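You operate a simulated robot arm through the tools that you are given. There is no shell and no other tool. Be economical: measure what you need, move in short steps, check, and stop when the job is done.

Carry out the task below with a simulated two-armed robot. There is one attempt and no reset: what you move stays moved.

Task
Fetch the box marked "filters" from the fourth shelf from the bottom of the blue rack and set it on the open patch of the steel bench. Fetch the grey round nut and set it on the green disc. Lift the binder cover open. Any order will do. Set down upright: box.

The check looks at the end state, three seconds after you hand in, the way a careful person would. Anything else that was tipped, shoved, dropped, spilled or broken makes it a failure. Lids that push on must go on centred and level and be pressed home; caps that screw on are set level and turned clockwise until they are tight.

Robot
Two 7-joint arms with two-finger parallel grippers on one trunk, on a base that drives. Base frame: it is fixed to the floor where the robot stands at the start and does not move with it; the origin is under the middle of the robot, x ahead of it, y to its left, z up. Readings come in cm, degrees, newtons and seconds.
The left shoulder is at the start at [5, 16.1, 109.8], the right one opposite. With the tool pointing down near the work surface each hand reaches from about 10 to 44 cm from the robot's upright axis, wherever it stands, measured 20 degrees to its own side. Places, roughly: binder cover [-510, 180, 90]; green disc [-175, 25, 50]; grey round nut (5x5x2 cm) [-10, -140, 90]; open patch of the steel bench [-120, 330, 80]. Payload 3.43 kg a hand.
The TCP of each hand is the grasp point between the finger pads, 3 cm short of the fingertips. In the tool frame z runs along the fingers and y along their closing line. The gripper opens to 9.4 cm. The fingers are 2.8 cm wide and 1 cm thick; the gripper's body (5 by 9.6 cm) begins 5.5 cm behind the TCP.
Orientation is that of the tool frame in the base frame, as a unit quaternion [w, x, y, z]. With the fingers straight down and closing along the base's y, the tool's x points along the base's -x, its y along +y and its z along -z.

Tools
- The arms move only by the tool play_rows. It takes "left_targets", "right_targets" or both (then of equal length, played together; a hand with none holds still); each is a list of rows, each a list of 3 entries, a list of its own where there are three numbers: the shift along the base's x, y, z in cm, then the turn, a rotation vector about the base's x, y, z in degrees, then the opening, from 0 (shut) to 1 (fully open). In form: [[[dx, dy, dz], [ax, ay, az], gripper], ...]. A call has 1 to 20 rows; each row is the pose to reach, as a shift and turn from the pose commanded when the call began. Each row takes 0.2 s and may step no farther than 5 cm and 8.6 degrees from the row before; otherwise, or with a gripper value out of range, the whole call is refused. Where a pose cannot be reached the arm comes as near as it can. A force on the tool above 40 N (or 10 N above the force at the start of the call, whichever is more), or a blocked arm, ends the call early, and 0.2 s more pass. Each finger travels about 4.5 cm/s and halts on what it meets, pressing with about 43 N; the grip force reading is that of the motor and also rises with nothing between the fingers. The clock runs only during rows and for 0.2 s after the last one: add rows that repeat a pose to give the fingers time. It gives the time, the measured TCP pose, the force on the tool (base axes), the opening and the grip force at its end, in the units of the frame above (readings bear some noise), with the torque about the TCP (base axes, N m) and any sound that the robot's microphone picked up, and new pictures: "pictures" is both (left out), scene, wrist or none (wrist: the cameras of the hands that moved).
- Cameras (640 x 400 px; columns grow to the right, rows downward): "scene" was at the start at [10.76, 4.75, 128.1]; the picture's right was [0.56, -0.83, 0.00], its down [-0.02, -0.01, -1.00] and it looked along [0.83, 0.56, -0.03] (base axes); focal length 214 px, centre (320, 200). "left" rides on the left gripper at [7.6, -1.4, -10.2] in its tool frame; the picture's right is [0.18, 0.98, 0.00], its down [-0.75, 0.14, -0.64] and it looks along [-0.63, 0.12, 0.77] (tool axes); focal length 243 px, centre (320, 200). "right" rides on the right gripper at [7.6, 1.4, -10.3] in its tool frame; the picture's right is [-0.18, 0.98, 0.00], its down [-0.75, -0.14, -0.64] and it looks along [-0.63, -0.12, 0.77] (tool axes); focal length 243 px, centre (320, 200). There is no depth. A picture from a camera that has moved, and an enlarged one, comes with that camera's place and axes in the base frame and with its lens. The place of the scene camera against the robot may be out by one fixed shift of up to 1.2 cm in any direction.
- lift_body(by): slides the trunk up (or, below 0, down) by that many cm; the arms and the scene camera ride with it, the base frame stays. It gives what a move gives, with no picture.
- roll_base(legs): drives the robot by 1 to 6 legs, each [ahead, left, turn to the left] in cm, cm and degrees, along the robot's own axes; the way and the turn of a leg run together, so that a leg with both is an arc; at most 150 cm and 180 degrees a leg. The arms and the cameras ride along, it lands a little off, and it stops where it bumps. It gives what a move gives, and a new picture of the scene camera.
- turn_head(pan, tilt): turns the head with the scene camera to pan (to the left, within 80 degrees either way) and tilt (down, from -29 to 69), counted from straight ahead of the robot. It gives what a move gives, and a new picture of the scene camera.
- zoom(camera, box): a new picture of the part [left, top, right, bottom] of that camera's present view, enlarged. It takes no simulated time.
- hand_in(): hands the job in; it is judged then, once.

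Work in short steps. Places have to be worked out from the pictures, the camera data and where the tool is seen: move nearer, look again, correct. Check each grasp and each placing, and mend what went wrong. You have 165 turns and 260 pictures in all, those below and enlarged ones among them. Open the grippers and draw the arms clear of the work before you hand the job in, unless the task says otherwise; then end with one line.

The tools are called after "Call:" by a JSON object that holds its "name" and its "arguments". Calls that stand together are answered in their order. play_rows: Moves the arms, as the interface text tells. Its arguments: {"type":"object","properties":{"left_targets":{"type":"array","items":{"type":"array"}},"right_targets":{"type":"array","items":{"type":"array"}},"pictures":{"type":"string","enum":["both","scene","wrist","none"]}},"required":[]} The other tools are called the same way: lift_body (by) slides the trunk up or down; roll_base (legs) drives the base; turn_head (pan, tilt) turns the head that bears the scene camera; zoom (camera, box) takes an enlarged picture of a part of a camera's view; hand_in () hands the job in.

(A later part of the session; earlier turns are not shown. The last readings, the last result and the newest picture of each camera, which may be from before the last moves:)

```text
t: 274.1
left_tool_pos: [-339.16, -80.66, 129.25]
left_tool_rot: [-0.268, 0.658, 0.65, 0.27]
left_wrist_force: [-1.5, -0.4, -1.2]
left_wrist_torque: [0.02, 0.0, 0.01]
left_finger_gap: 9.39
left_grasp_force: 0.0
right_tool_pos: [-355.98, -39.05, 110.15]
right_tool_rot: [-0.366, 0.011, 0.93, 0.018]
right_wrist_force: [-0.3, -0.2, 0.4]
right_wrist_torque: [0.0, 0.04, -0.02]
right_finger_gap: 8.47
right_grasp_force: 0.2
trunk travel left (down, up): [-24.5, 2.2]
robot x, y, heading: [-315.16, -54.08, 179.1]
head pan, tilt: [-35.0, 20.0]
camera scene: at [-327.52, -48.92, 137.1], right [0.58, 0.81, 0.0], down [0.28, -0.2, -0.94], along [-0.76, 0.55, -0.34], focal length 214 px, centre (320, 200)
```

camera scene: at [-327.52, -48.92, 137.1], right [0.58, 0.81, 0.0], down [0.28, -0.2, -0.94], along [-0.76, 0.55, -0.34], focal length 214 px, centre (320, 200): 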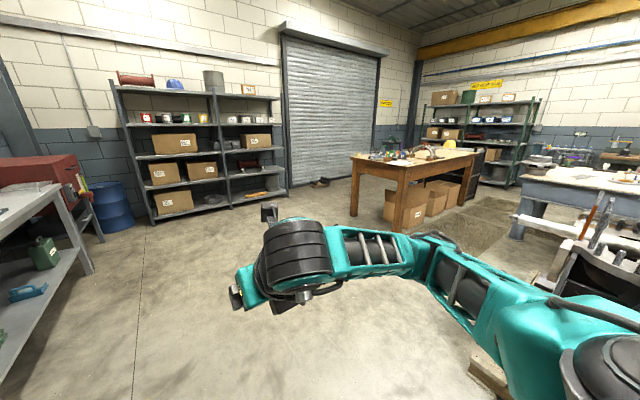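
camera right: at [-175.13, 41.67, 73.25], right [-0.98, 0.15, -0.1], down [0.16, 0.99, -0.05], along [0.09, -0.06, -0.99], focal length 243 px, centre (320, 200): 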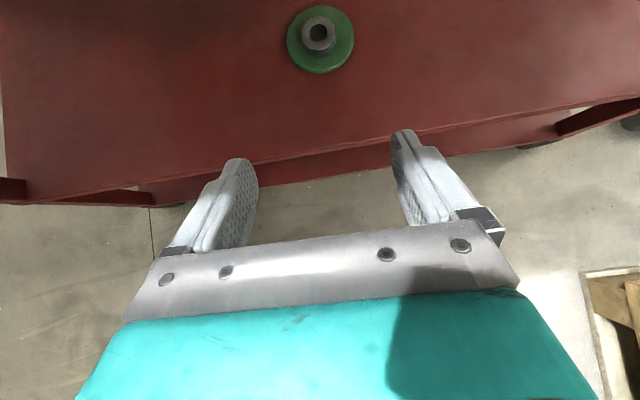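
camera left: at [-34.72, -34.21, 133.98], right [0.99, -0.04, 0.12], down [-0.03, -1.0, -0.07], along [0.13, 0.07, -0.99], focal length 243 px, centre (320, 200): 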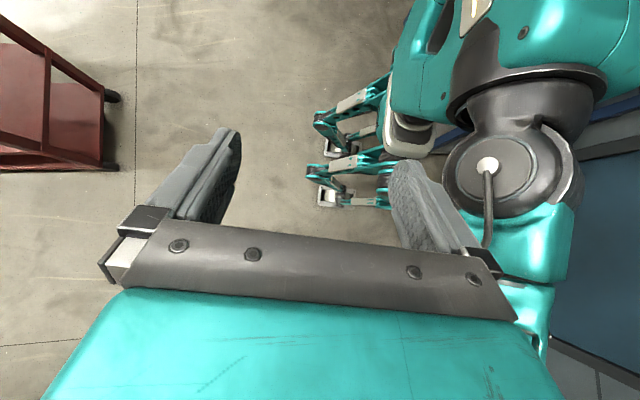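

The wooden table has its south end at y≈175–180, x -545…-465, with the binder presumably near its south edge. I drive there and turn to face +y.

Call:
{"name": "roll_base", "arguments": {"legs": [[95, -80, 0], [85, -60, 0], [0, 0, -89]]}}

Call:
{"name": "turn_head", "arguments": {"pan": 0, "tilt": 30}}

```text
t: 290.8
left_tool_pos: [-519.99, 115.92, 129.24]
left_tool_rot: [0.007, 0.925, -0.02, 0.38]
left_wrist_force: [0.0, 0.1, -0.3]
left_wrist_torque: [-0.02, 0.03, -0.01]
left_finger_gap: 9.4
left_grasp_force: 0.2
right_tool_pos: [-477.64, 131.33, 110.16]
right_tool_rot: [-0.242, 0.675, 0.64, 0.275]
right_wrist_force: [0.7, 0.3, 0.1]
right_wrist_torque: [0.01, 0.02, 0.0]
right_finger_gap: 8.48
right_grasp_force: 0.1
trunk travel left (down, up): [-24.5, 2.2]
robot x, y, heading: [-493.96, 91.57, 87.2]
head pan, tilt: [-35.0, 20.0]
camera scene: at [-489.03, 102.29, 137.1], right [0.79, -0.61, 0.0], down [-0.21, -0.27, -0.94], along [0.57, 0.74, -0.34], focal length 214 px, centre (320, 200)
```

scene: 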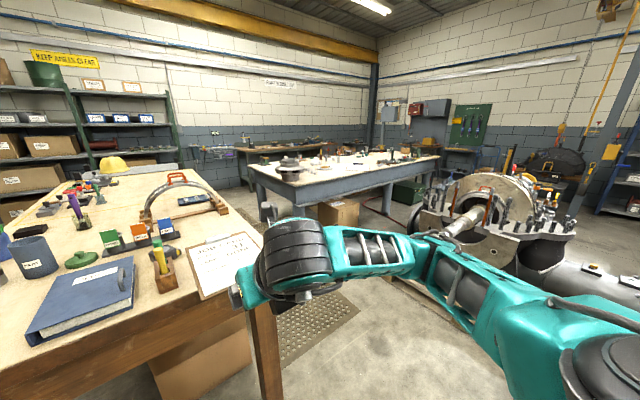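

```text
t: 291.8
left_tool_pos: [-519.91, 115.94, 129.28]
left_tool_rot: [0.007, 0.925, -0.021, 0.38]
left_wrist_force: [0.8, -0.5, 0.5]
left_wrist_torque: [0.01, 0.02, -0.01]
left_finger_gap: 9.4
left_grasp_force: 0.1
right_tool_pos: [-477.75, 131.35, 110.09]
right_tool_rot: [-0.242, 0.676, 0.639, 0.275]
right_wrist_force: [-0.3, -0.5, 0.5]
right_wrist_torque: [-0.02, 0.0, -0.03]
right_finger_gap: 8.45
right_grasp_force: 0.1
trunk travel left (down, up): [-24.5, 2.2]
robot x, y, heading: [-494.01, 91.43, 87.4]
head pan, tilt: [0.0, 30.0]
camera scene: at [-494.3, 103.95, 135.5], right [1.0, -0.05, 0.0], down [-0.02, -0.5, -0.87], along [0.04, 0.87, -0.5], focal length 214 px, centre (320, 200)
```

scene: 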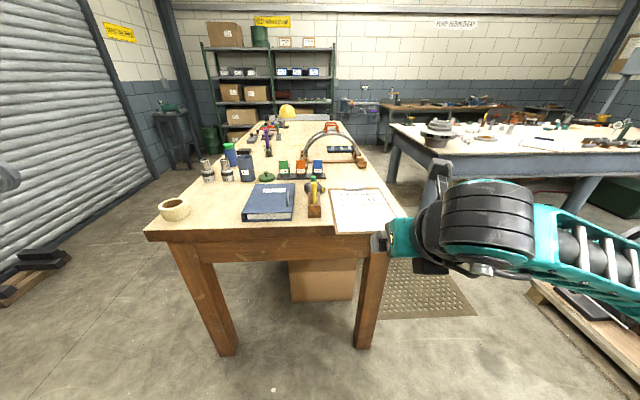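

The blue binder is on the near edge of the table. I zoom to see its spine and cover.

Call:
{"name": "zoom", "arguments": {"camera": "scene", "box": [220, 160, 348, 240]}}

```text
5.00 times, centred on (284, 200) of scene
camera zoom: at [-494.3, 103.95, 135.5], right [1.0, -0.05, 0.0], down [-0.02, -0.5, -0.87], along [0.04, 0.87, -0.5], focal length 1072 px, centre (500, 200)
```

zoom: 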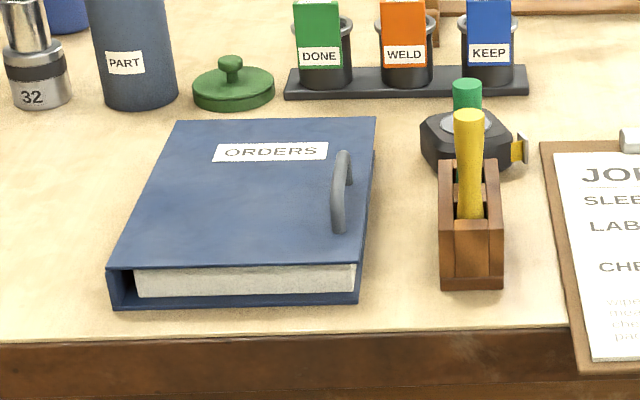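

The binder's spine is on the left (x≈-520) and its cover has a pull handle near the right edge at about (-503.7, 182). I'll grip the handle with the left hand and swing it over. First I bring the left hand back to a plain downward pose and draw the right hand back.

Call:
{"name": "play_rows", "arguments": {"left_targets": [[[0, 0, 0], [0.4, 8, 0], 1], [[0, 0, 0], [0.7, 16, 0], 1], [[0, 0, 0], [1.1, 24, 0], 1], [[0, 0, 0], [1.5, 32, 0], 1], [[0, 0, 0], [1.8, 40, 0], 1], [[0, 0, 0], [2, 45, 0], 1], [[0, 0, 0], [2, 45, 0], 1]], "right_targets": [[[0, -3, 0], [0, 0, 0], 0.9], [[0, -6, 0], [0, 0, 0], 0.9], [[0, -9, 0], [0, 0, 0], 0.9], [[0, -12, 0], [0, 0, 0], 0.9], [[2, -14, 0], [0, 0, 0], 0.9], [[4, -14, 0], [0, 0, 0], 0.9], [[4, -14, 0], [0, 0, 0], 0.9]], "pictures": "none"}}

Call:
{"name": "play_rows", "arguments": {"left_targets": [[[0, 0, 0], [0, 0, -8], 1], [[0, 0, 0], [0, 0, -16], 1], [[0, 0, 0], [0, 0, -24], 1], [[0, 0, 0], [0, 0, -32], 1], [[0, 0, 0], [0, 0, -40], 1], [[0, 0, 0], [0, 0, -48], 1], [[0, 0, 0], [0, 0, -56], 1], [[0, 0, 0], [0, 0, -64], 1], [[0, 0, 0], [0, 0, -72], 1], [[0, 0, 0], [0, 0, -80], 1], [[0, 0, 0], [0, 0, -88], 1], [[0, 0, 0], [0, 0, -90], 1], [[0, 0, 0], [0, 0, -90], 1]], "pictures": "none"}}

Call:
{"name": "roll_base", "arguments": {"legs": [[0, 0, 2.6], [44, 0, 0]]}}

```text
t: 293.4
left_tool_pos: [-520.06, 116.04, 129.25]
left_tool_rot: [-0.001, 1.0, -0.022, -0.003]
left_wrist_force: [-0.3, -0.4, -0.2]
left_wrist_torque: [-0.02, 0.01, -0.01]
left_finger_gap: 9.39
left_grasp_force: 0.1
right_tool_pos: [-479.42, 127.7, 113.74]
right_tool_rot: [-0.242, 0.676, 0.64, 0.275]
right_wrist_force: [0.7, -1.2, 0.1]
right_wrist_torque: [-0.01, 0.0, -0.03]
right_finger_gap: 8.49
right_grasp_force: 0.1
right hand out of reach, approached as far as the arm can: row 1, 2, 3, 4, 5, 6, 7
trunk travel left (down, up): [-24.5, 2.2]
robot x, y, heading: [-493.97, 91.21, 87.3]
head pan, tilt: [0.0, 30.0]
```

```text
t: 296.2
left_tool_pos: [-520.01, 115.96, 129.21]
left_tool_rot: [0.002, -0.69, 0.724, 0.001]
left_wrist_force: [0.4, -0.4, -1.5]
left_wrist_torque: [-0.02, 0.0, 0.0]
left_finger_gap: 9.41
left_grasp_force: 0.0
right_tool_pos: [-479.36, 127.63, 113.7]
right_tool_rot: [-0.242, 0.676, 0.64, 0.276]
right_wrist_force: [0.0, -0.6, 0.2]
right_wrist_torque: [0.0, 0.02, 0.0]
right_finger_gap: 8.45
right_grasp_force: 0.0
trunk travel left (down, up): [-24.5, 2.2]
robot x, y, heading: [-494.13, 91.22, 87.2]
head pan, tilt: [0.0, 30.0]
```

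```text
t: 299.2
left_tool_pos: [-521.5, 158.31, 129.22]
left_tool_rot: [-0.002, 0.71, -0.704, -0.001]
left_wrist_force: [0.7, -0.2, -0.1]
left_wrist_torque: [-0.03, 0.02, -0.01]
left_finger_gap: 9.4
left_grasp_force: 0.0
right_tool_pos: [-481.41, 172.04, 113.63]
right_tool_rot: [-0.249, 0.658, 0.657, 0.269]
right_wrist_force: [0.1, -0.1, 0.3]
right_wrist_torque: [-0.01, 0.01, -0.03]
right_finger_gap: 8.45
right_grasp_force: 0.0
trunk travel left (down, up): [-24.5, 2.2]
robot x, y, heading: [-494.04, 135.07, 90.1]
head pan, tilt: [0.0, 30.0]
camera scene: at [-495.12, 147.71, 135.49], right [1.0, 0.01, 0.0], down [0.0, -0.5, -0.87], along [-0.01, 0.87, -0.5], focal length 214 px, centre (320, 200)
```

scene: 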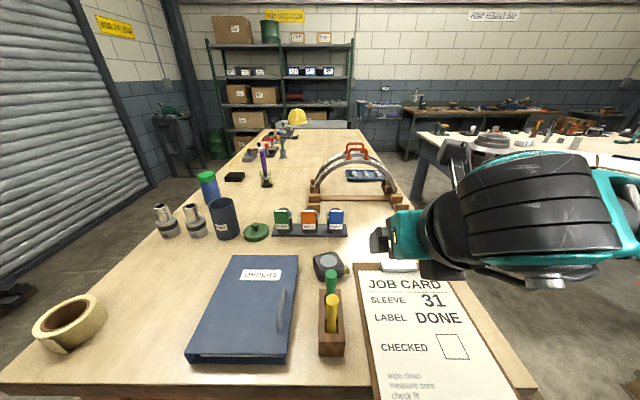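

The handle bar triangulates to about (-503, 173.4, 96). I move the left hand above it (z≈112) for a closer look, and shift the right hand aside.

Call:
{"name": "play_rows", "arguments": {"left_targets": [[[3, 3, -1], [0, 0, 0], 1], [[6, 6, -3], [0, 0, 0], 1], [[9, 8, -5], [0, 0, 0], 1], [[12, 10, -8], [0, 0, 0], 1], [[15, 12, -11], [0, 0, 0], 1], [[17, 14, -14], [0, 0, 0], 1], [[18.5, 15, -17], [0, 0, 0], 1], [[18.5, 15, -17], [0, 0, 0], 1]], "right_targets": [[[2, 0, 1], [0, 0, 0], 0.9], [[4, 0, 2], [0, 0, 0], 0.9], [[6, 0, 3], [0, 0, 0], 0.9], [[8, 0, 3], [0, 0, 0], 0.9], [[10, 0, 3], [0, 0, 0], 0.9], [[10, 0, 3], [0, 0, 0], 0.9], [[10, 0, 3], [0, 0, 0], 0.9], [[10, 0, 3], [0, 0, 0], 0.9]]}}

```text
t: 301.1
left_tool_pos: [-503.93, 173.04, 112.21]
left_tool_rot: [-0.004, 0.71, -0.704, -0.001]
left_wrist_force: [-0.5, -0.6, 0.4]
left_wrist_torque: [-0.01, -0.02, -0.03]
left_finger_gap: 9.41
left_grasp_force: 0.1
left hand out of reach, approached as far as the arm can: row 7, 8
right_tool_pos: [-471.41, 173.36, 117.46]
right_tool_rot: [-0.25, 0.658, 0.658, 0.268]
right_wrist_force: [0.2, 0.9, -0.1]
right_wrist_torque: [0.0, 0.01, 0.01]
right_finger_gap: 8.45
right_grasp_force: 0.1
right hand out of reach, approached as far as the arm can: row 1, 2, 3, 4, 5, 6, 7, 8
trunk travel left (down, up): [-24.5, 2.2]
robot x, y, heading: [-494.25, 135.03, 90.5]
head pan, tilt: [0.0, 30.0]
camera scene: at [-495.13, 147.69, 135.49], right [1.0, 0.01, 0.0], down [0.0, -0.5, -0.87], along [-0.01, 0.87, -0.5], focal length 214 px, centre (320, 200)
camera right: at [-470.43, 171.93, 130.17], right [0.98, -0.15, -0.1], down [-0.15, -0.99, -0.05], along [-0.09, 0.06, -0.99], focal length 243 px, centre (320, 200)
camera left: at [-502.45, 165.3, 122.42], right [-0.98, -0.19, 0.0], down [-0.15, 0.75, 0.65], along [-0.12, 0.63, -0.76], focal length 243 px, centre (320, 200)
```

scene: 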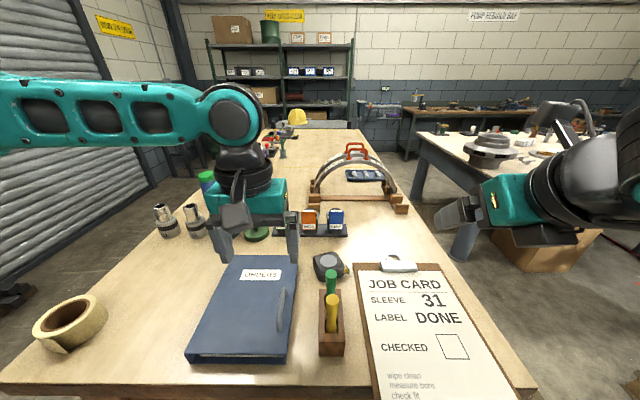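
right: 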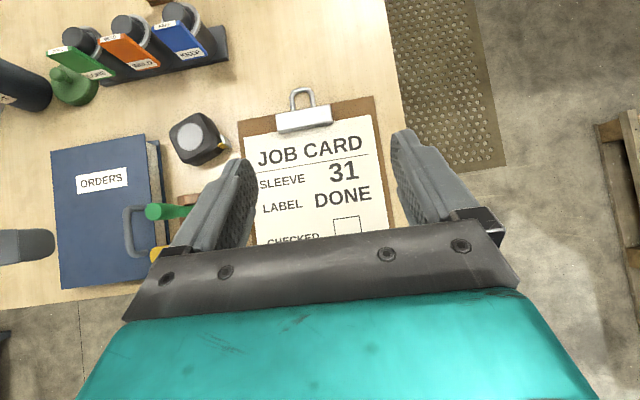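
left: 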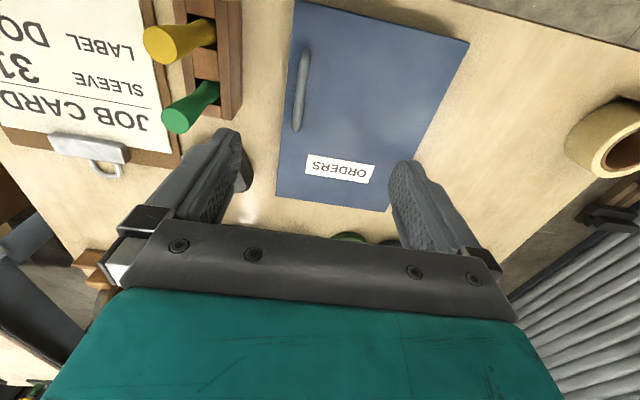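

Three views agree: bar at (-502.5, 173.5, 96.5), y 170–177, cover z≈93. The left arm is at its limit here, so I shift the base 6 cm to the right, lower the trunk 8 cm, and line up over the bar.

Call:
{"name": "roll_base", "arguments": {"legs": [[-1, -6, 0]]}}

Call:
{"name": "lift_body", "arguments": {"by": -6}}

Call:
{"name": "play_rows", "arguments": {"left_targets": [[[-2, 0.5, 0], [0, 0, 0], 1], [[-4.5, 1.5, 0], [0, 0, 0], 1], [[-4.5, 1.5, 0], [0, 0, 0], 1]], "pictures": "wrist"}}

```text
t: 302.2
left_tool_pos: [-497.92, 172.11, 112.2]
left_tool_rot: [-0.004, 0.711, -0.703, -0.001]
left_wrist_force: [0.1, 0.2, 0.0]
left_wrist_torque: [0.02, 0.01, 0.02]
left_finger_gap: 9.38
left_grasp_force: 0.1
right_tool_pos: [-465.44, 172.34, 117.35]
right_tool_rot: [-0.248, 0.659, 0.658, 0.268]
right_wrist_force: [-0.3, -0.3, 0.6]
right_wrist_torque: [-0.01, 0.04, 0.0]
right_finger_gap: 8.47
right_grasp_force: 0.0
trunk travel left (down, up): [-24.5, 2.2]
robot x, y, heading: [-488.33, 133.75, 90.5]
head pan, tilt: [0.0, 30.0]
camera scene: at [-489.09, 146.68, 135.5], right [1.0, 0.01, 0.0], down [0.0, -0.5, -0.87], along [-0.01, 0.87, -0.5], focal length 214 px, centre (320, 200)
```

scene: 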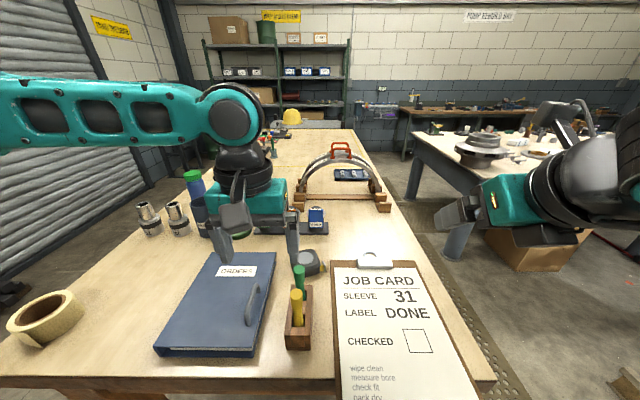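

```text
t: 303.2
left_tool_pos: [-497.86, 171.9, 106.7]
left_tool_rot: [-0.009, 0.712, -0.702, -0.001]
left_wrist_force: [-1.1, 1.8, 31.0]
left_wrist_torque: [-0.3, -1.52, 0.08]
left_finger_gap: 9.36
left_grasp_force: 0.1
right_tool_pos: [-465.53, 172.28, 111.57]
right_tool_rot: [-0.249, 0.658, 0.658, 0.269]
right_wrist_force: [0.4, 0.5, -0.3]
right_wrist_torque: [0.0, 0.0, 0.0]
right_finger_gap: 8.49
right_grasp_force: 0.1
trunk travel left (down, up): [-18.5, 8.2]
robot x, y, heading: [-488.18, 133.8, 90.4]
head pan, tilt: [0.0, 30.0]
```

```text
t: 304.1
left_tool_pos: [-502.5, 173.41, 105.99]
left_tool_rot: [-0.002, 0.71, -0.704, -0.001]
left_wrist_force: [0.4, -0.4, 0.2]
left_wrist_torque: [0.03, -0.01, 0.04]
left_finger_gap: 9.4
left_grasp_force: 0.0
right_tool_pos: [-465.5, 172.28, 111.33]
right_tool_rot: [-0.249, 0.659, 0.657, 0.269]
right_wrist_force: [0.1, -0.4, 0.7]
right_wrist_torque: [-0.01, 0.02, -0.02]
right_finger_gap: 8.47
right_grasp_force: 0.0
trunk travel left (down, up): [-18.5, 8.2]
robot x, y, heading: [-488.5, 133.95, 90.5]
head pan, tilt: [0.0, 30.0]
camera left: at [-501.0, 165.69, 116.27], right [-0.98, -0.19, 0.0], down [-0.15, 0.75, 0.64], along [-0.12, 0.63, -0.76], focal length 243 px, centre (320, 200)
```

left: 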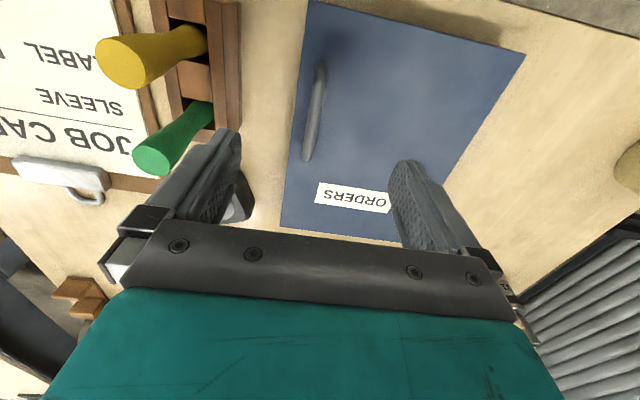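

The lowering gave a brief 31 N contact: the hand had been above the tool holder. I check whether anything there was displaced.

Call:
{"name": "zoom", "arguments": {"camera": "scene", "box": [180, 190, 372, 310]}}

Call:
{"name": "zoom", "arguments": {"camera": "right", "box": [0, 0, 640, 400]}}

```text
3.33 times, centred on (276, 250) of scene
camera zoom: at [-489.12, 146.69, 129.48], right [1.0, 0.01, 0.0], down [0.0, -0.5, -0.87], along [-0.01, 0.87, -0.5], focal length 715 px, centre (467, 33)
```

zoom: 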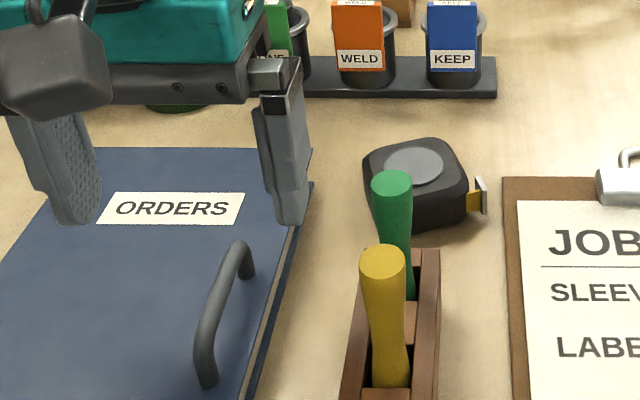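

```text
1.00 times, centred on (320, 200) of right (not enlarged: the box is as wide or as high as the picture)
camera zoom: at [-464.45, 170.96, 124.15], right [0.98, -0.15, -0.1], down [-0.15, -0.99, -0.05], along [-0.09, 0.06, -0.99], focal length 243 px, centre (320, 200)
```

zoom: 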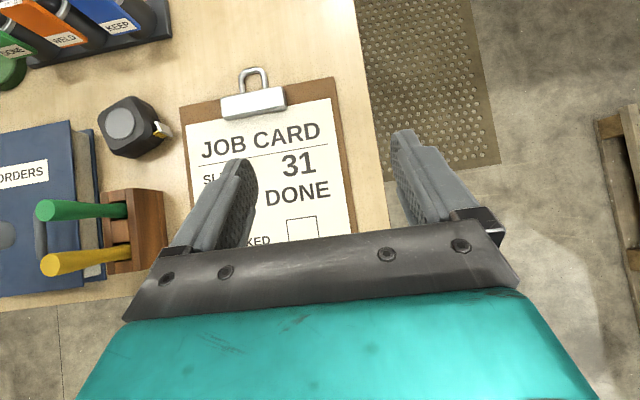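

Everything is still in place. The bar is at about (-501.9, 173); I narrow the gripper, shift 0.5 cm and descend to z≈97.

Call:
{"name": "play_rows", "arguments": {"left_targets": [[[0.5, -0.2, 0], [0, 0, 0], 0.6], [[0.5, -0.2, -2], [0, 0, 0], 0.6], [[0.5, -0.2, -4], [0, 0, 0], 0.6], [[0.5, -0.2, -5.5], [0, 0, 0], 0.6], [[0.5, -0.2, -5.5], [0, 0, 0], 0.6]], "pictures": "both"}}

```text
t: 305.2
left_tool_pos: [-501.99, 173.09, 100.83]
left_tool_rot: [-0.003, 0.711, -0.703, 0.0]
left_wrist_force: [0.4, 1.2, -0.7]
left_wrist_torque: [0.01, 0.0, -0.01]
left_finger_gap: 5.65
left_grasp_force: 0.0
right_tool_pos: [-465.5, 172.26, 111.45]
right_tool_rot: [-0.25, 0.658, 0.659, 0.267]
right_wrist_force: [-0.3, -0.3, 0.1]
right_wrist_torque: [0.01, 0.04, -0.01]
right_finger_gap: 8.45
right_grasp_force: 0.1
trunk travel left (down, up): [-18.5, 8.2]
robot x, y, heading: [-487.87, 133.95, 90.5]
head pan, tilt: [0.0, 30.0]
camera scene: at [-489.14, 146.68, 129.5], right [1.0, 0.01, 0.0], down [0.0, -0.5, -0.87], along [-0.01, 0.87, -0.5], focal length 214 px, centre (320, 200)
camera left: at [-500.56, 165.42, 110.97], right [-0.98, -0.19, 0.0], down [-0.15, 0.75, 0.65], along [-0.12, 0.63, -0.76], focal length 243 px, centre (320, 200)
```

scene: 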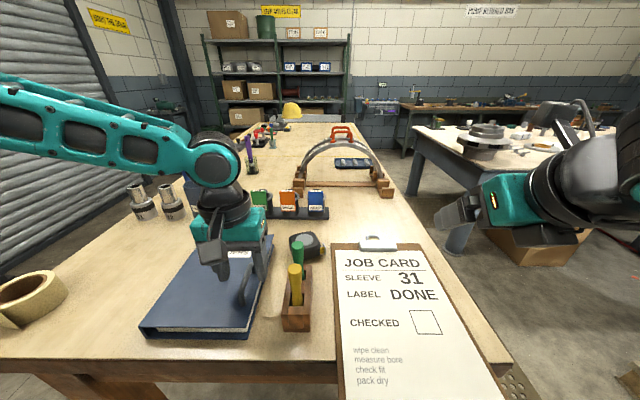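
left: 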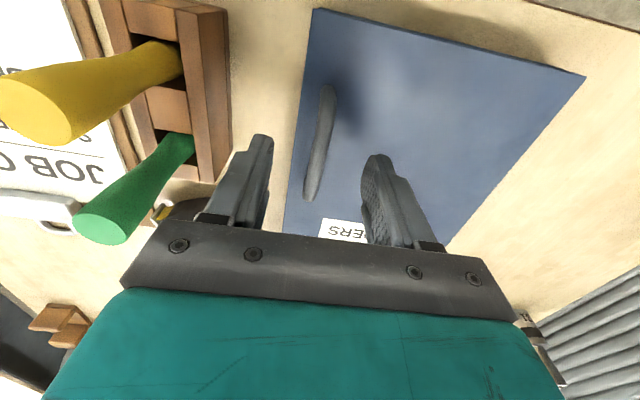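

The bar is centred between the fingers. I descend the last 3.6 cm and close.

Call:
{"name": "play_rows", "arguments": {"left_targets": [[[0, -0.5, -1.5], [0, 0, 0], 0.6], [[0, -0.5, -2.8], [0, 0, 0], 0.6], [[0, -0.5, -3.6], [0, 0, 0], 0.6], [[0, -0.5, -3.6], [0, 0, 0], 0.3], [[0, -0.5, -3.6], [0, 0, 0], 0.1], [[0, -0.5, -3.6], [0, 0, 0], 0], [[0, -0.5, -3.6], [0, 0, 0], 0], [[0, -0.5, -3.6], [0, 0, 0], 0]], "pictures": "wrist"}}

```text
t: 306.4
left_tool_pos: [-502.3, 172.93, 97.66]
left_tool_rot: [-0.004, 0.712, -0.702, -0.007]
left_wrist_force: [-22.4, -9.5, 84.9]
left_wrist_torque: [-1.79, -0.52, -0.58]
left_finger_gap: 2.64
left_grasp_force: 5.5
right_tool_pos: [-465.58, 172.29, 111.5]
right_tool_rot: [-0.25, 0.658, 0.658, 0.269]
right_wrist_force: [-0.1, 0.6, -0.7]
right_wrist_torque: [0.02, 0.01, 0.02]
right_finger_gap: 8.45
right_grasp_force: 0.2
trunk travel left (down, up): [-18.5, 8.2]
robot x, y, heading: [-488.26, 133.96, 90.3]
head pan, tilt: [0.0, 30.0]
stopped in row 5 (left hand): the force on the tool passed its limit at 43 N (the readings are from after the stop); the commanded pose is now the measured one
camera left: at [-500.85, 165.12, 107.75], right [-0.98, -0.2, 0.0], down [-0.15, 0.74, 0.65], along [-0.13, 0.64, -0.76], focal length 243 px, centre (320, 200)
```

left: 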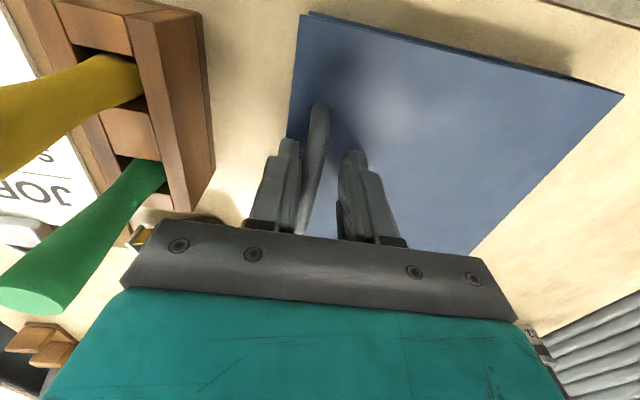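

The fingertips press on the cover. I rise 1 cm and then finish closing.

Call:
{"name": "play_rows", "arguments": {"left_targets": [[[0, 0, 0.6], [0, 0, 0], 0.3], [[0.2, 0, 1], [0, 0, 0], 0.3], [[0.3, 0, 1], [0, 0, 0], 0.15], [[0.3, 0, 1], [0, 0, 0], 0], [[0.3, 0, 1], [0, 0, 0], 0], [[0.3, 0, 1], [0, 0, 0], 0], [[0.3, 0, 1], [0, 0, 0], 0]], "pictures": "wrist"}}

```text
t: 308.0
left_tool_pos: [-501.91, 172.98, 98.46]
left_tool_rot: [-0.003, 0.711, -0.703, -0.006]
left_wrist_force: [3.1, 1.4, 1.1]
left_wrist_torque: [-0.01, -0.03, -0.49]
left_finger_gap: 0.9
left_grasp_force: 42.7
right_tool_pos: [-465.57, 172.33, 111.42]
right_tool_rot: [-0.249, 0.658, 0.658, 0.268]
right_wrist_force: [-0.6, 0.5, 0.6]
right_wrist_torque: [0.0, 0.02, 0.01]
right_finger_gap: 8.43
right_grasp_force: 0.0
trunk travel left (down, up): [-18.5, 8.2]
robot x, y, heading: [-488.71, 133.58, 90.3]
head pan, tilt: [0.0, 30.0]
camera left: at [-500.41, 165.15, 108.59], right [-0.98, -0.19, 0.0], down [-0.15, 0.74, 0.65], along [-0.13, 0.64, -0.76], focal length 243 px, centre (320, 200)
```

left: 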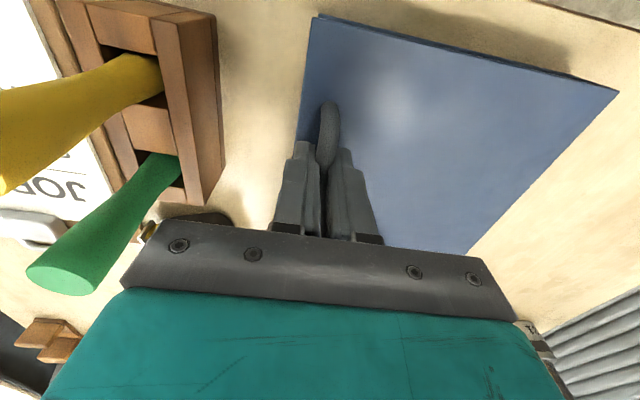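

The handle is gripped (0.9 cm). I swing it about the spine hinge (x≈-518) in an arc, tool turning with the cover, first to 40°.

Call:
{"name": "play_rows", "arguments": {"left_targets": [[[-0.71, 0, 2.2], [0, -8, 0], 0], [[-1.73, 0, 4.28], [0, -16, 0], 0], [[-3.02, 0, 6.2], [0, -24, 0], 0], [[-4.57, 0, 7.92], [0, -32, 0], 0], [[-6.34, 0, 9.41], [0, -40, 0], 0], [[-6.34, 0, 9.41], [0, -40, 0], 0]]}}

```text
t: 309.4
left_tool_pos: [-508.49, 172.93, 107.74]
left_tool_rot: [-0.244, 0.67, -0.66, 0.239]
left_wrist_force: [0.4, -3.2, 0.1]
left_wrist_torque: [0.4, -0.03, -0.25]
left_finger_gap: 0.92
left_grasp_force: 43.1
right_tool_pos: [-465.56, 172.37, 111.43]
right_tool_rot: [-0.249, 0.657, 0.658, 0.269]
right_wrist_force: [-0.2, 1.0, 0.3]
right_wrist_torque: [0.01, 0.01, -0.02]
right_finger_gap: 8.44
right_grasp_force: 0.1
trunk travel left (down, up): [-18.5, 8.2]
robot x, y, heading: [-488.49, 134.11, 90.3]
head pan, tilt: [0.0, 30.0]
camera scene: at [-489.18, 146.66, 129.5], right [1.0, 0.01, 0.0], down [0.0, -0.5, -0.87], along [-0.01, 0.87, -0.5], focal length 214 px, centre (320, 200)
camera left: at [-513.97, 165.21, 116.59], right [-0.75, -0.2, -0.63], down [-0.53, 0.74, 0.4], along [0.39, 0.64, -0.66], focal length 243 px, centre (320, 200)
```

scene: 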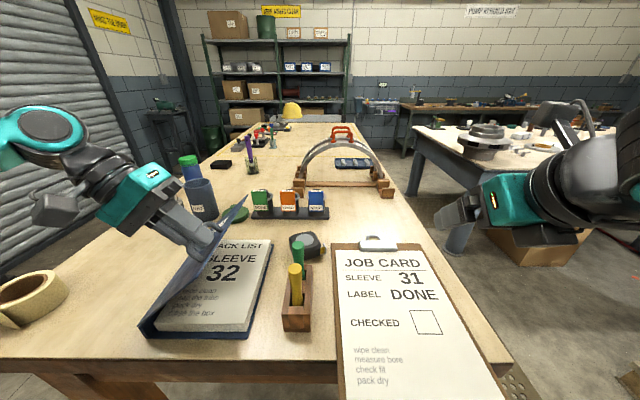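
left: 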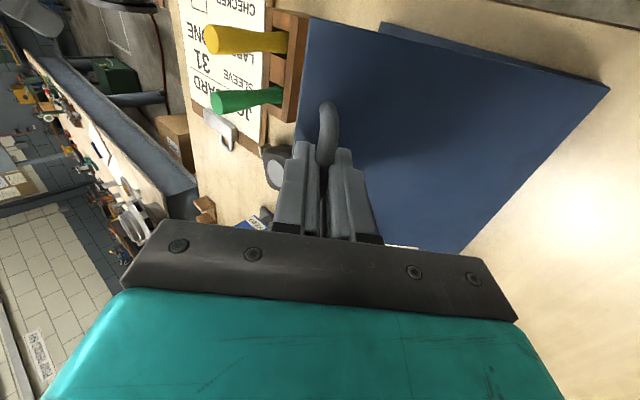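

The cover is opening smoothly with small forces. I continue the arc to about 80°.

Call:
{"name": "play_rows", "arguments": {"left_targets": [[[-1.96, 0, 1.23], [0, -8, 0], 0], [[-4.07, 0, 2.17], [0, -16, 0], 0], [[-6.3, 0, 2.81], [0, -24, 0], 0], [[-8.59, 0, 3.14], [0, -32, 0], 0], [[-10.9, 0, 3.14], [0, -40, 0], 0], [[-10.9, 0, 3.14], [0, -40, 0], 0]]}}

```text
t: 310.8
left_tool_pos: [-518.14, 170.23, 111.05]
left_tool_rot: [-0.43, 0.571, -0.556, 0.423]
left_wrist_force: [-0.1, 0.6, -6.2]
left_wrist_torque: [0.2, -0.03, -0.08]
left_finger_gap: 0.9
left_grasp_force: 42.7
left hand out of reach, approached as far as the arm can: row 5, 6
right_tool_pos: [-465.56, 172.33, 111.34]
right_tool_rot: [-0.248, 0.658, 0.658, 0.268]
right_wrist_force: [-0.6, 0.0, 0.2]
right_wrist_torque: [-0.04, 0.01, -0.01]
right_finger_gap: 8.46
right_grasp_force: 0.0
trunk travel left (down, up): [-18.5, 8.2]
robot x, y, heading: [-488.21, 134.01, 90.3]
head pan, tilt: [0.0, 30.0]
camera scene: at [-489.22, 146.7, 129.49], right [1.0, 0.01, 0.0], down [0.0, -0.5, -0.87], along [-0.01, 0.87, -0.5], focal length 214 px, centre (320, 200)
camera left: at [-527.36, 162.37, 115.29], right [-0.26, -0.2, -0.94], down [-0.67, 0.74, 0.03], along [0.69, 0.65, -0.33], focal length 243 px, centre (320, 200)
```

scene: 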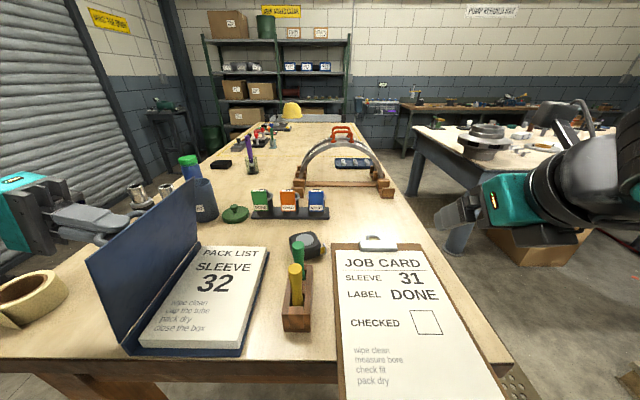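
left: 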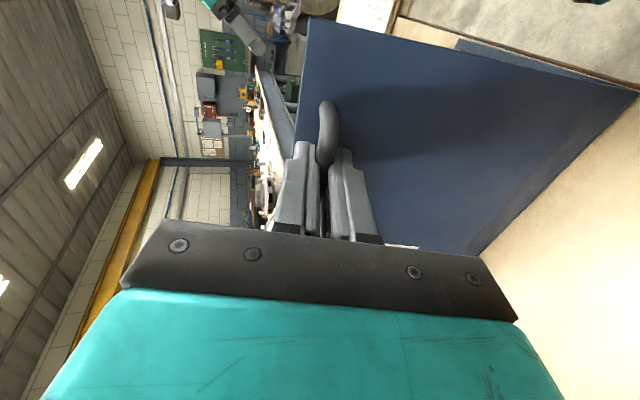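

The cover is at ~75°, but at the arm's reach limit the binder was pulled about 2.5 cm toward me. I use the base instead: 7 cm left carries the cover past vertical, and 2.5 cm ahead restores the binder's position.

Call:
{"name": "roll_base", "arguments": {"legs": [[2.6, 6, 0]]}}

```text
t: 312.0
left_tool_pos: [-524.35, 172.76, 111.14]
left_tool_rot: [-0.431, 0.572, -0.556, 0.422]
left_wrist_force: [0.2, 1.0, -4.3]
left_wrist_torque: [0.48, 0.02, 0.23]
left_finger_gap: 0.91
left_grasp_force: 43.1
right_tool_pos: [-471.86, 175.04, 111.48]
right_tool_rot: [-0.25, 0.658, 0.659, 0.267]
right_wrist_force: [-0.6, 0.4, 0.6]
right_wrist_torque: [0.02, -0.02, 0.01]
right_finger_gap: 8.45
right_grasp_force: 0.0
trunk travel left (down, up): [-18.5, 8.2]
robot x, y, heading: [-494.56, 136.15, 90.7]
head pan, tilt: [0.0, 30.0]
camera scene: at [-495.46, 149.27, 129.49], right [1.0, 0.01, 0.0], down [0.01, -0.5, -0.87], along [-0.01, 0.87, -0.5], focal length 214 px, centre (320, 200)
```

scene: 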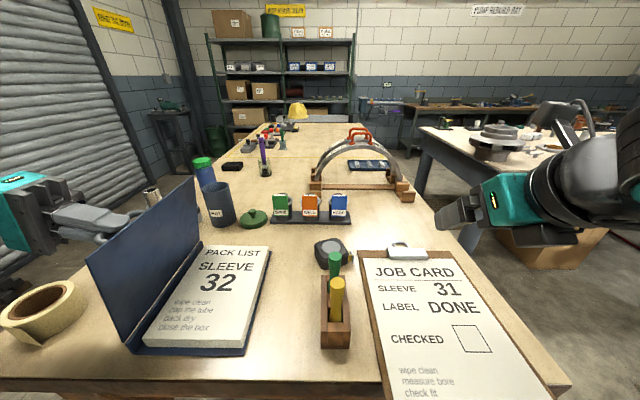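

The rigid grip dragged the binder 6 cm left instead of turning the cover. I drive 6 cm back right to restore its place, then I'll use the right hand to push the cover past vertical.

Call:
{"name": "roll_base", "arguments": {"legs": [[0, -6, -0.5]]}}

Call:
{"name": "zoom", "arguments": {"camera": "right", "box": [0, 0, 640, 400]}}

```text
t: 313.2
left_tool_pos: [-518.01, 173.05, 111.04]
left_tool_rot: [-0.429, 0.57, -0.558, 0.424]
left_wrist_force: [-0.2, 0.1, -3.8]
left_wrist_torque: [0.24, 0.01, 0.07]
left_finger_gap: 0.9
left_grasp_force: 42.9
right_tool_pos: [-465.56, 174.8, 111.35]
right_tool_rot: [-0.249, 0.66, 0.656, 0.269]
right_wrist_force: [-0.3, -0.5, 0.7]
right_wrist_torque: [0.0, 0.0, -0.02]
right_finger_gap: 8.46
right_grasp_force: 0.0
trunk travel left (down, up): [-18.5, 8.2]
robot x, y, heading: [-488.87, 136.44, 90.2]
head pan, tilt: [0.0, 30.0]
camera scene: at [-489.3, 149.29, 129.49], right [1.0, 0.0, 0.0], down [0.0, -0.5, -0.87], along [0.0, 0.87, -0.5], focal length 214 px, centre (320, 200)
```

scene: 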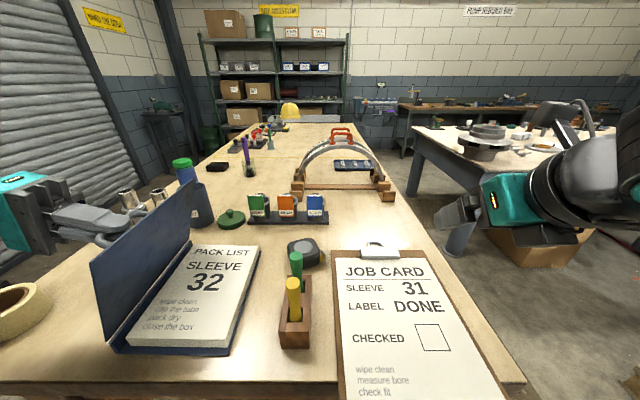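

```text
1.00 times, centred on (320, 200) of right (not enlarged: the box is as wide or as high as the picture)
camera zoom: at [-464.48, 173.41, 124.17], right [0.98, -0.15, -0.1], down [-0.16, -0.99, -0.05], along [-0.09, 0.06, -0.99], focal length 243 px, centre (320, 200)
```

zoom: 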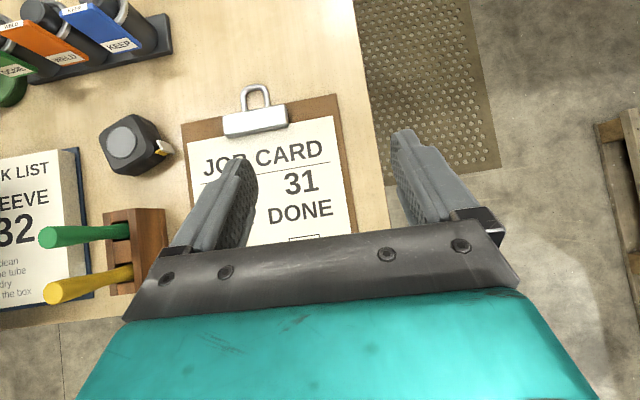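

The binder is nearly back in place. Now I prepare the right hand: fingers closed, turned to point left-down, to push the cover from its inner side.

Call:
{"name": "play_rows", "arguments": {"right_targets": [[[0, 0, 1], [0, 0, 8.5], 0.5], [[0, 0, 2], [0, 0, 17], 0], [[0, 0, 3], [0, 0, 25.5], 0], [[0, 0, 4], [0, 0, 34], 0], [[0, 0, 4], [0, 0, 42.5], 0], [[0, 0, 4], [0, 0, 51], 0], [[0, 0, 4], [0, 0, 59.5], 0], [[0, 0, 4], [0, 0, 68], 0], [[0, 0, 4], [0, 0, 76.5], 0], [[0, 0, 4], [0, 0, 85], 0], [[0, 0, 4], [0, 0, 90], 0], [[0, 0, 4], [0, 0, 90], 0]], "pictures": "scene"}}

```text
t: 315.8
left_tool_pos: [-518.06, 172.99, 111.1]
left_tool_rot: [-0.429, 0.57, -0.557, 0.424]
left_wrist_force: [-0.1, 0.0, -4.2]
left_wrist_torque: [0.21, 0.03, 0.09]
left_finger_gap: 0.9
left_grasp_force: 43.1
right_tool_pos: [-465.56, 174.73, 115.29]
right_tool_rot: [-0.366, 0.002, 0.93, 0.014]
right_wrist_force: [0.3, -0.1, 0.3]
right_wrist_torque: [0.0, 0.05, 0.04]
right_finger_gap: 0.0
right_grasp_force: 32.5
trunk travel left (down, up): [-18.5, 8.2]
robot x, y, heading: [-488.24, 136.41, 90.0]
head pan, tilt: [0.0, 30.0]
camera scene: at [-489.33, 149.28, 129.49], right [1.0, 0.0, 0.0], down [0.0, -0.5, -0.87], along [0.0, 0.87, -0.5], focal length 214 px, centre (320, 200)
```

scene: 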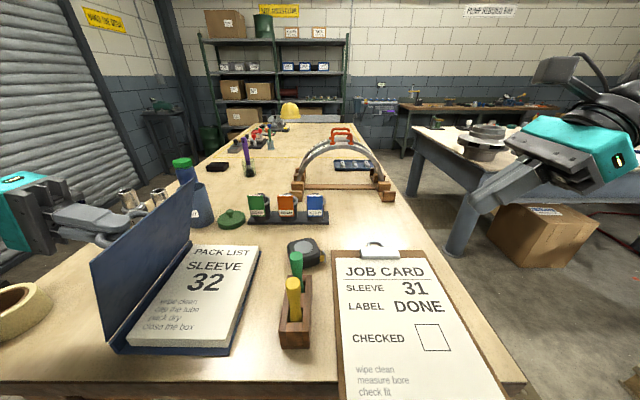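

Now I bring the right hand to just inside the cover (x≈-508), passing above the tool holder.

Call:
{"name": "play_rows", "arguments": {"right_targets": [[[-4.8, 0.2, 0], [0, 0, 0], 0], [[-9.6, 0.4, 0], [0, 0, 0], 0], [[-14.4, 0.6, 0], [0, 0, 0], 0], [[-19.2, 0.8, 0], [0, 0, 0], 0], [[-24, 1, 0], [0, 0, 0], 0], [[-28.8, 1, 0], [0, 0, 0], 0], [[-33.6, 1, 0], [0, 0, 0], 0], [[-38, 1, 0], [0, 0, 0], 0], [[-41, 1, 0], [0, 0, 0], 0], [[-42.5, 1, -3], [0, 0, 0], 0], [[-42.5, 1, -4], [0, 0, 0], 0], [[-42.5, 1, -4], [0, 0, 0], 0]]}}

```text
t: 318.4
left_tool_pos: [-518.05, 173.11, 111.13]
left_tool_rot: [-0.428, 0.571, -0.558, 0.424]
left_wrist_force: [-0.2, 0.2, -4.3]
left_wrist_torque: [0.22, 0.04, 0.06]
left_finger_gap: 0.9
left_grasp_force: 42.8
right_tool_pos: [-507.96, 175.79, 111.29]
right_tool_rot: [-0.366, 0.004, 0.931, 0.015]
right_wrist_force: [-1.2, 0.6, 0.5]
right_wrist_torque: [0.01, -0.03, -0.02]
right_finger_gap: 0.0
right_grasp_force: 33.0
trunk travel left (down, up): [-18.5, 8.2]
robot x, y, heading: [-488.32, 136.35, 90.2]
head pan, tilt: [0.0, 30.0]
camera scene: at [-489.33, 149.28, 129.49], right [1.0, 0.0, 0.0], down [0.0, -0.5, -0.87], along [0.0, 0.87, -0.5], focal length 214 px, centre (320, 200)
camera right: at [-506.66, 176.87, 124.02], right [0.15, 0.98, -0.1], down [0.99, -0.16, -0.05], along [-0.06, -0.09, -0.99], focal length 243 px, centre (320, 200)
```

scene: 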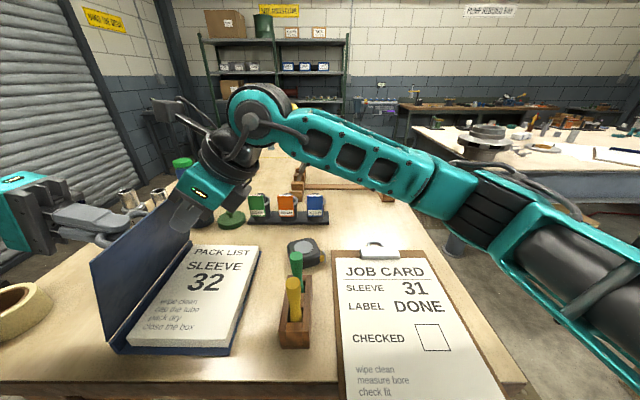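
right: 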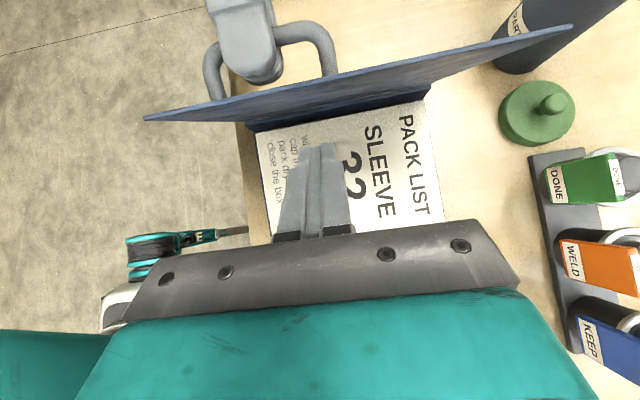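

The top view shows the right fingertips about 3 cm from the cover's inner face. I close that gap to ~0.7 cm, then open the left gripper to see how the cover behaves.

Call:
{"name": "play_rows", "arguments": {"right_targets": [[[-1.2, 0, 0], [0, 0, 0], 0], [[-2.2, 0, 0], [0, 0, 0], 0], [[-2.2, 0, 0], [0, 0, 0], 0], [[-2.2, 0, 0], [0, 0, 0], 0], [[-2.2, 0, 0], [0, 0, 0], 0], [[-2.2, 0, 0], [0, 0, 0], 0]], "left_targets": [[[0, 0, 0], [0, 0, 0], 0], [[0, 0, 0], [0, 0, 0], 0], [[0, 0, 0], [0, 0, 0], 0.3], [[0, 0, 0], [0, 0, 0], 0.4], [[0, 0, 0], [0, 0, 0], 0.4], [[0, 0, 0], [0, 0, 0], 0.4]]}}

```text
t: 319.8
left_tool_pos: [-517.99, 172.98, 111.23]
left_tool_rot: [-0.427, 0.57, -0.558, 0.425]
left_wrist_force: [1.3, -0.5, -0.5]
left_wrist_torque: [0.04, 0.01, -0.02]
left_finger_gap: 3.77
left_grasp_force: 0.1
right_tool_pos: [-510.12, 175.79, 111.3]
right_tool_rot: [-0.366, 0.003, 0.931, 0.015]
right_wrist_force: [-0.6, -0.9, 0.2]
right_wrist_torque: [-0.01, -0.02, 0.0]
right_finger_gap: 0.01
right_grasp_force: 32.7
trunk travel left (down, up): [-18.5, 8.2]
robot x, y, heading: [-488.63, 136.65, 90.0]
head pan, tilt: [0.0, 30.0]
camera scene: at [-489.31, 149.27, 129.5], right [1.0, 0.0, 0.0], down [0.0, -0.5, -0.87], along [0.0, 0.87, -0.5], focal length 214 px, centre (320, 200)
camera right: at [-508.77, 176.79, 124.1], right [0.15, 0.98, -0.1], down [0.99, -0.16, -0.05], along [-0.06, -0.09, -0.99], focal length 243 px, centre (320, 200)
camera left: at [-527.33, 165.24, 115.33], right [-0.27, -0.19, -0.94], down [-0.67, 0.74, 0.04], along [0.69, 0.64, -0.33], focal length 243 px, centre (320, 200)
```

scene: 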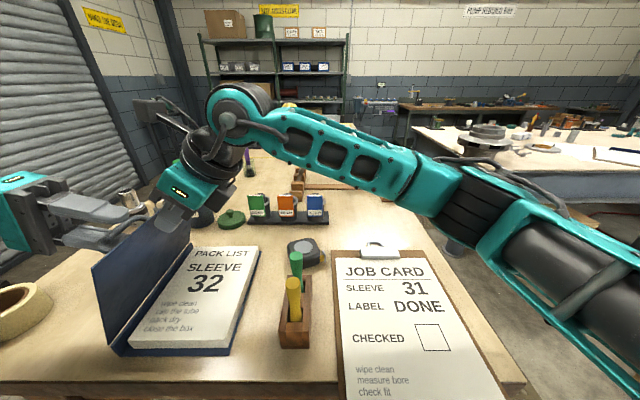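
right: 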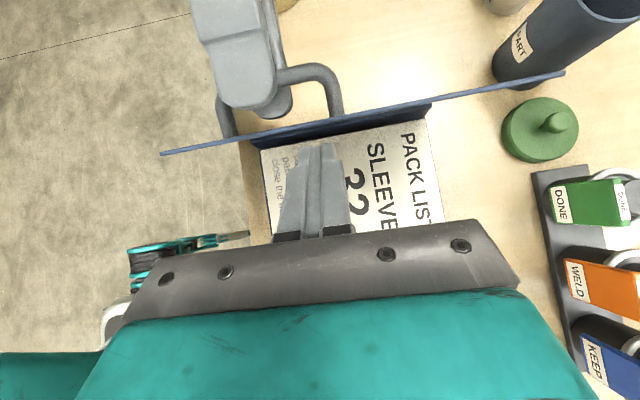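
left: 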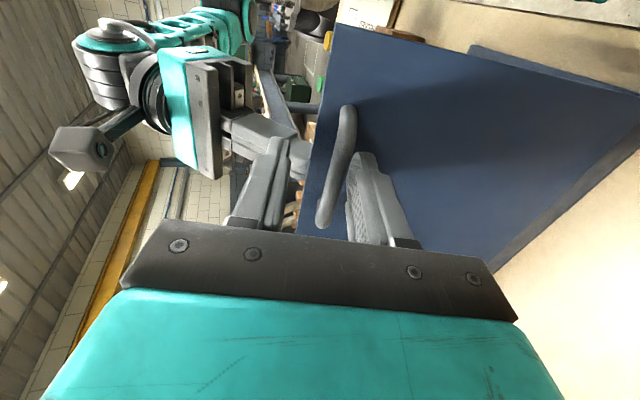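

The cover stands by itself near vertical. I carefully withdraw the left hand a little and watch.

Call:
{"name": "play_rows", "arguments": {"left_targets": [[[-1, 0, 0.3], [0, 0, 0], 0.5], [[-2, 0, 0.5], [0, 0, 0], 0.5], [[-3, 0, 0.8], [0, 0, 0], 0.5], [[-3, 0, 0.8], [0, 0, 0], 0.5]]}}

```text
t: 320.8
left_tool_pos: [-520.92, 173.03, 112.0]
left_tool_rot: [-0.428, 0.571, -0.558, 0.423]
left_wrist_force: [-0.7, -1.0, 0.2]
left_wrist_torque: [0.0, -0.02, -0.01]
left_finger_gap: 4.7
left_grasp_force: 0.0
right_tool_pos: [-510.12, 175.55, 111.24]
right_tool_rot: [-0.366, 0.003, 0.931, 0.015]
right_wrist_force: [0.1, 0.0, -0.4]
right_wrist_torque: [0.01, -0.01, 0.02]
right_finger_gap: 0.0
right_grasp_force: 33.2
trunk travel left (down, up): [-18.5, 8.2]
robot x, y, heading: [-488.35, 136.49, 90.0]
head pan, tilt: [0.0, 30.0]
camera scene: at [-489.3, 149.27, 129.5], right [1.0, 0.0, 0.0], down [0.0, -0.5, -0.87], along [0.0, 0.87, -0.5], focal length 214 px, centre (320, 200)
camera left: at [-530.31, 165.24, 116.22], right [-0.27, -0.19, -0.94], down [-0.67, 0.74, 0.04], along [0.69, 0.64, -0.33], focal length 243 px, centre (320, 200)
```

scene: 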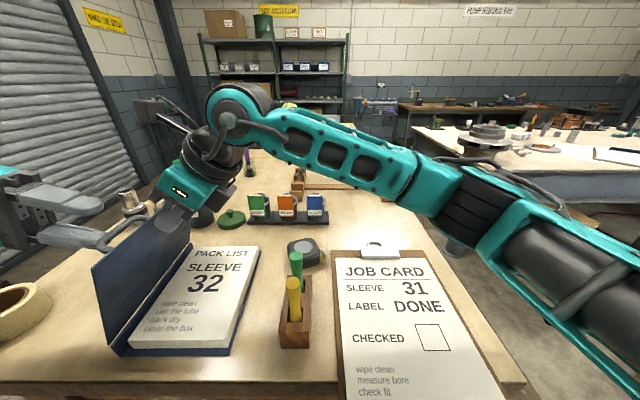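
left: 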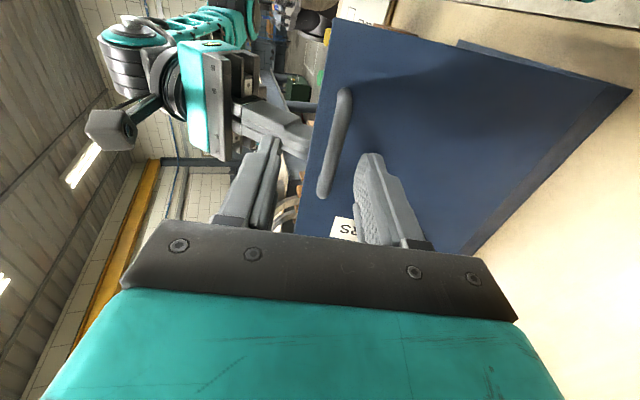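

The cover stays where it is: the hinge holds by friction. I withdraw the left hand fully and move it up and away.

Call:
{"name": "play_rows", "arguments": {"left_targets": [[[-1.5, 0, 0.3], [0, 0, 0], 0.5], [[-3, 0, 0.6], [0, 0, 0], 0.5], [[-4.5, -1, 1], [0, 0, 0], 0.5], [[-5, -3, 3], [0, 0, 0], 0.5], [[-5, -6, 6], [0, 0, 0], 0.5], [[-5, -9, 9], [0, 0, 0], 0.5], [[-5, -12, 12], [0, 0, 0], 0.5], [[-5, -12, 12], [0, 0, 0], 0.5]]}}

```text
t: 322.6
left_tool_pos: [-526.34, 161.14, 124.0]
left_tool_rot: [-0.429, 0.57, -0.558, 0.423]
left_wrist_force: [0.2, 0.5, -0.1]
left_wrist_torque: [-0.05, 0.0, -0.01]
left_finger_gap: 4.69
left_grasp_force: 0.1
right_tool_pos: [-510.18, 175.68, 111.24]
right_tool_rot: [-0.365, 0.004, 0.931, 0.016]
right_wrist_force: [0.0, -0.2, 0.0]
right_wrist_torque: [0.03, 0.0, 0.01]
right_finger_gap: 0.02
right_grasp_force: 32.9
trunk travel left (down, up): [-18.5, 8.2]
robot x, y, heading: [-488.33, 136.35, 89.8]
head pan, tilt: [0.0, 30.0]
camera scene: at [-489.31, 149.27, 129.49], right [1.0, 0.0, 0.0], down [0.0, -0.5, -0.87], along [0.0, 0.87, -0.5], focal length 214 px, centre (320, 200)
camera left: at [-535.73, 153.22, 128.22], right [-0.27, -0.19, -0.94], down [-0.67, 0.74, 0.04], along [0.69, 0.64, -0.33], focal length 243 px, centre (320, 200)
```

scene: 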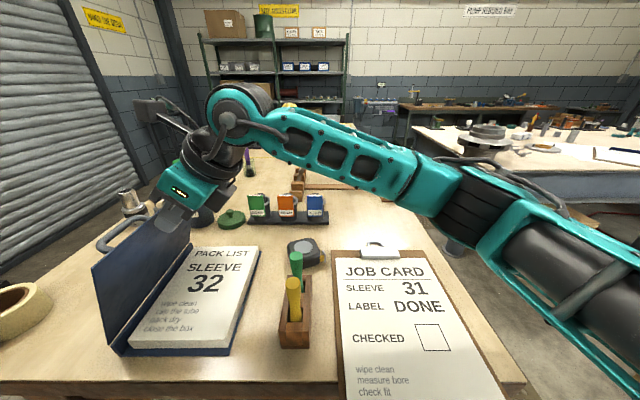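
left: 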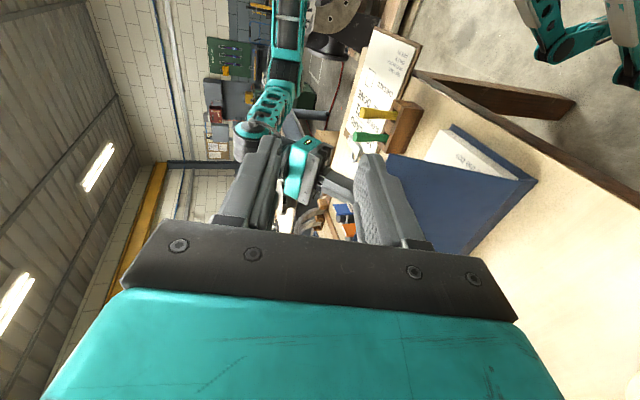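

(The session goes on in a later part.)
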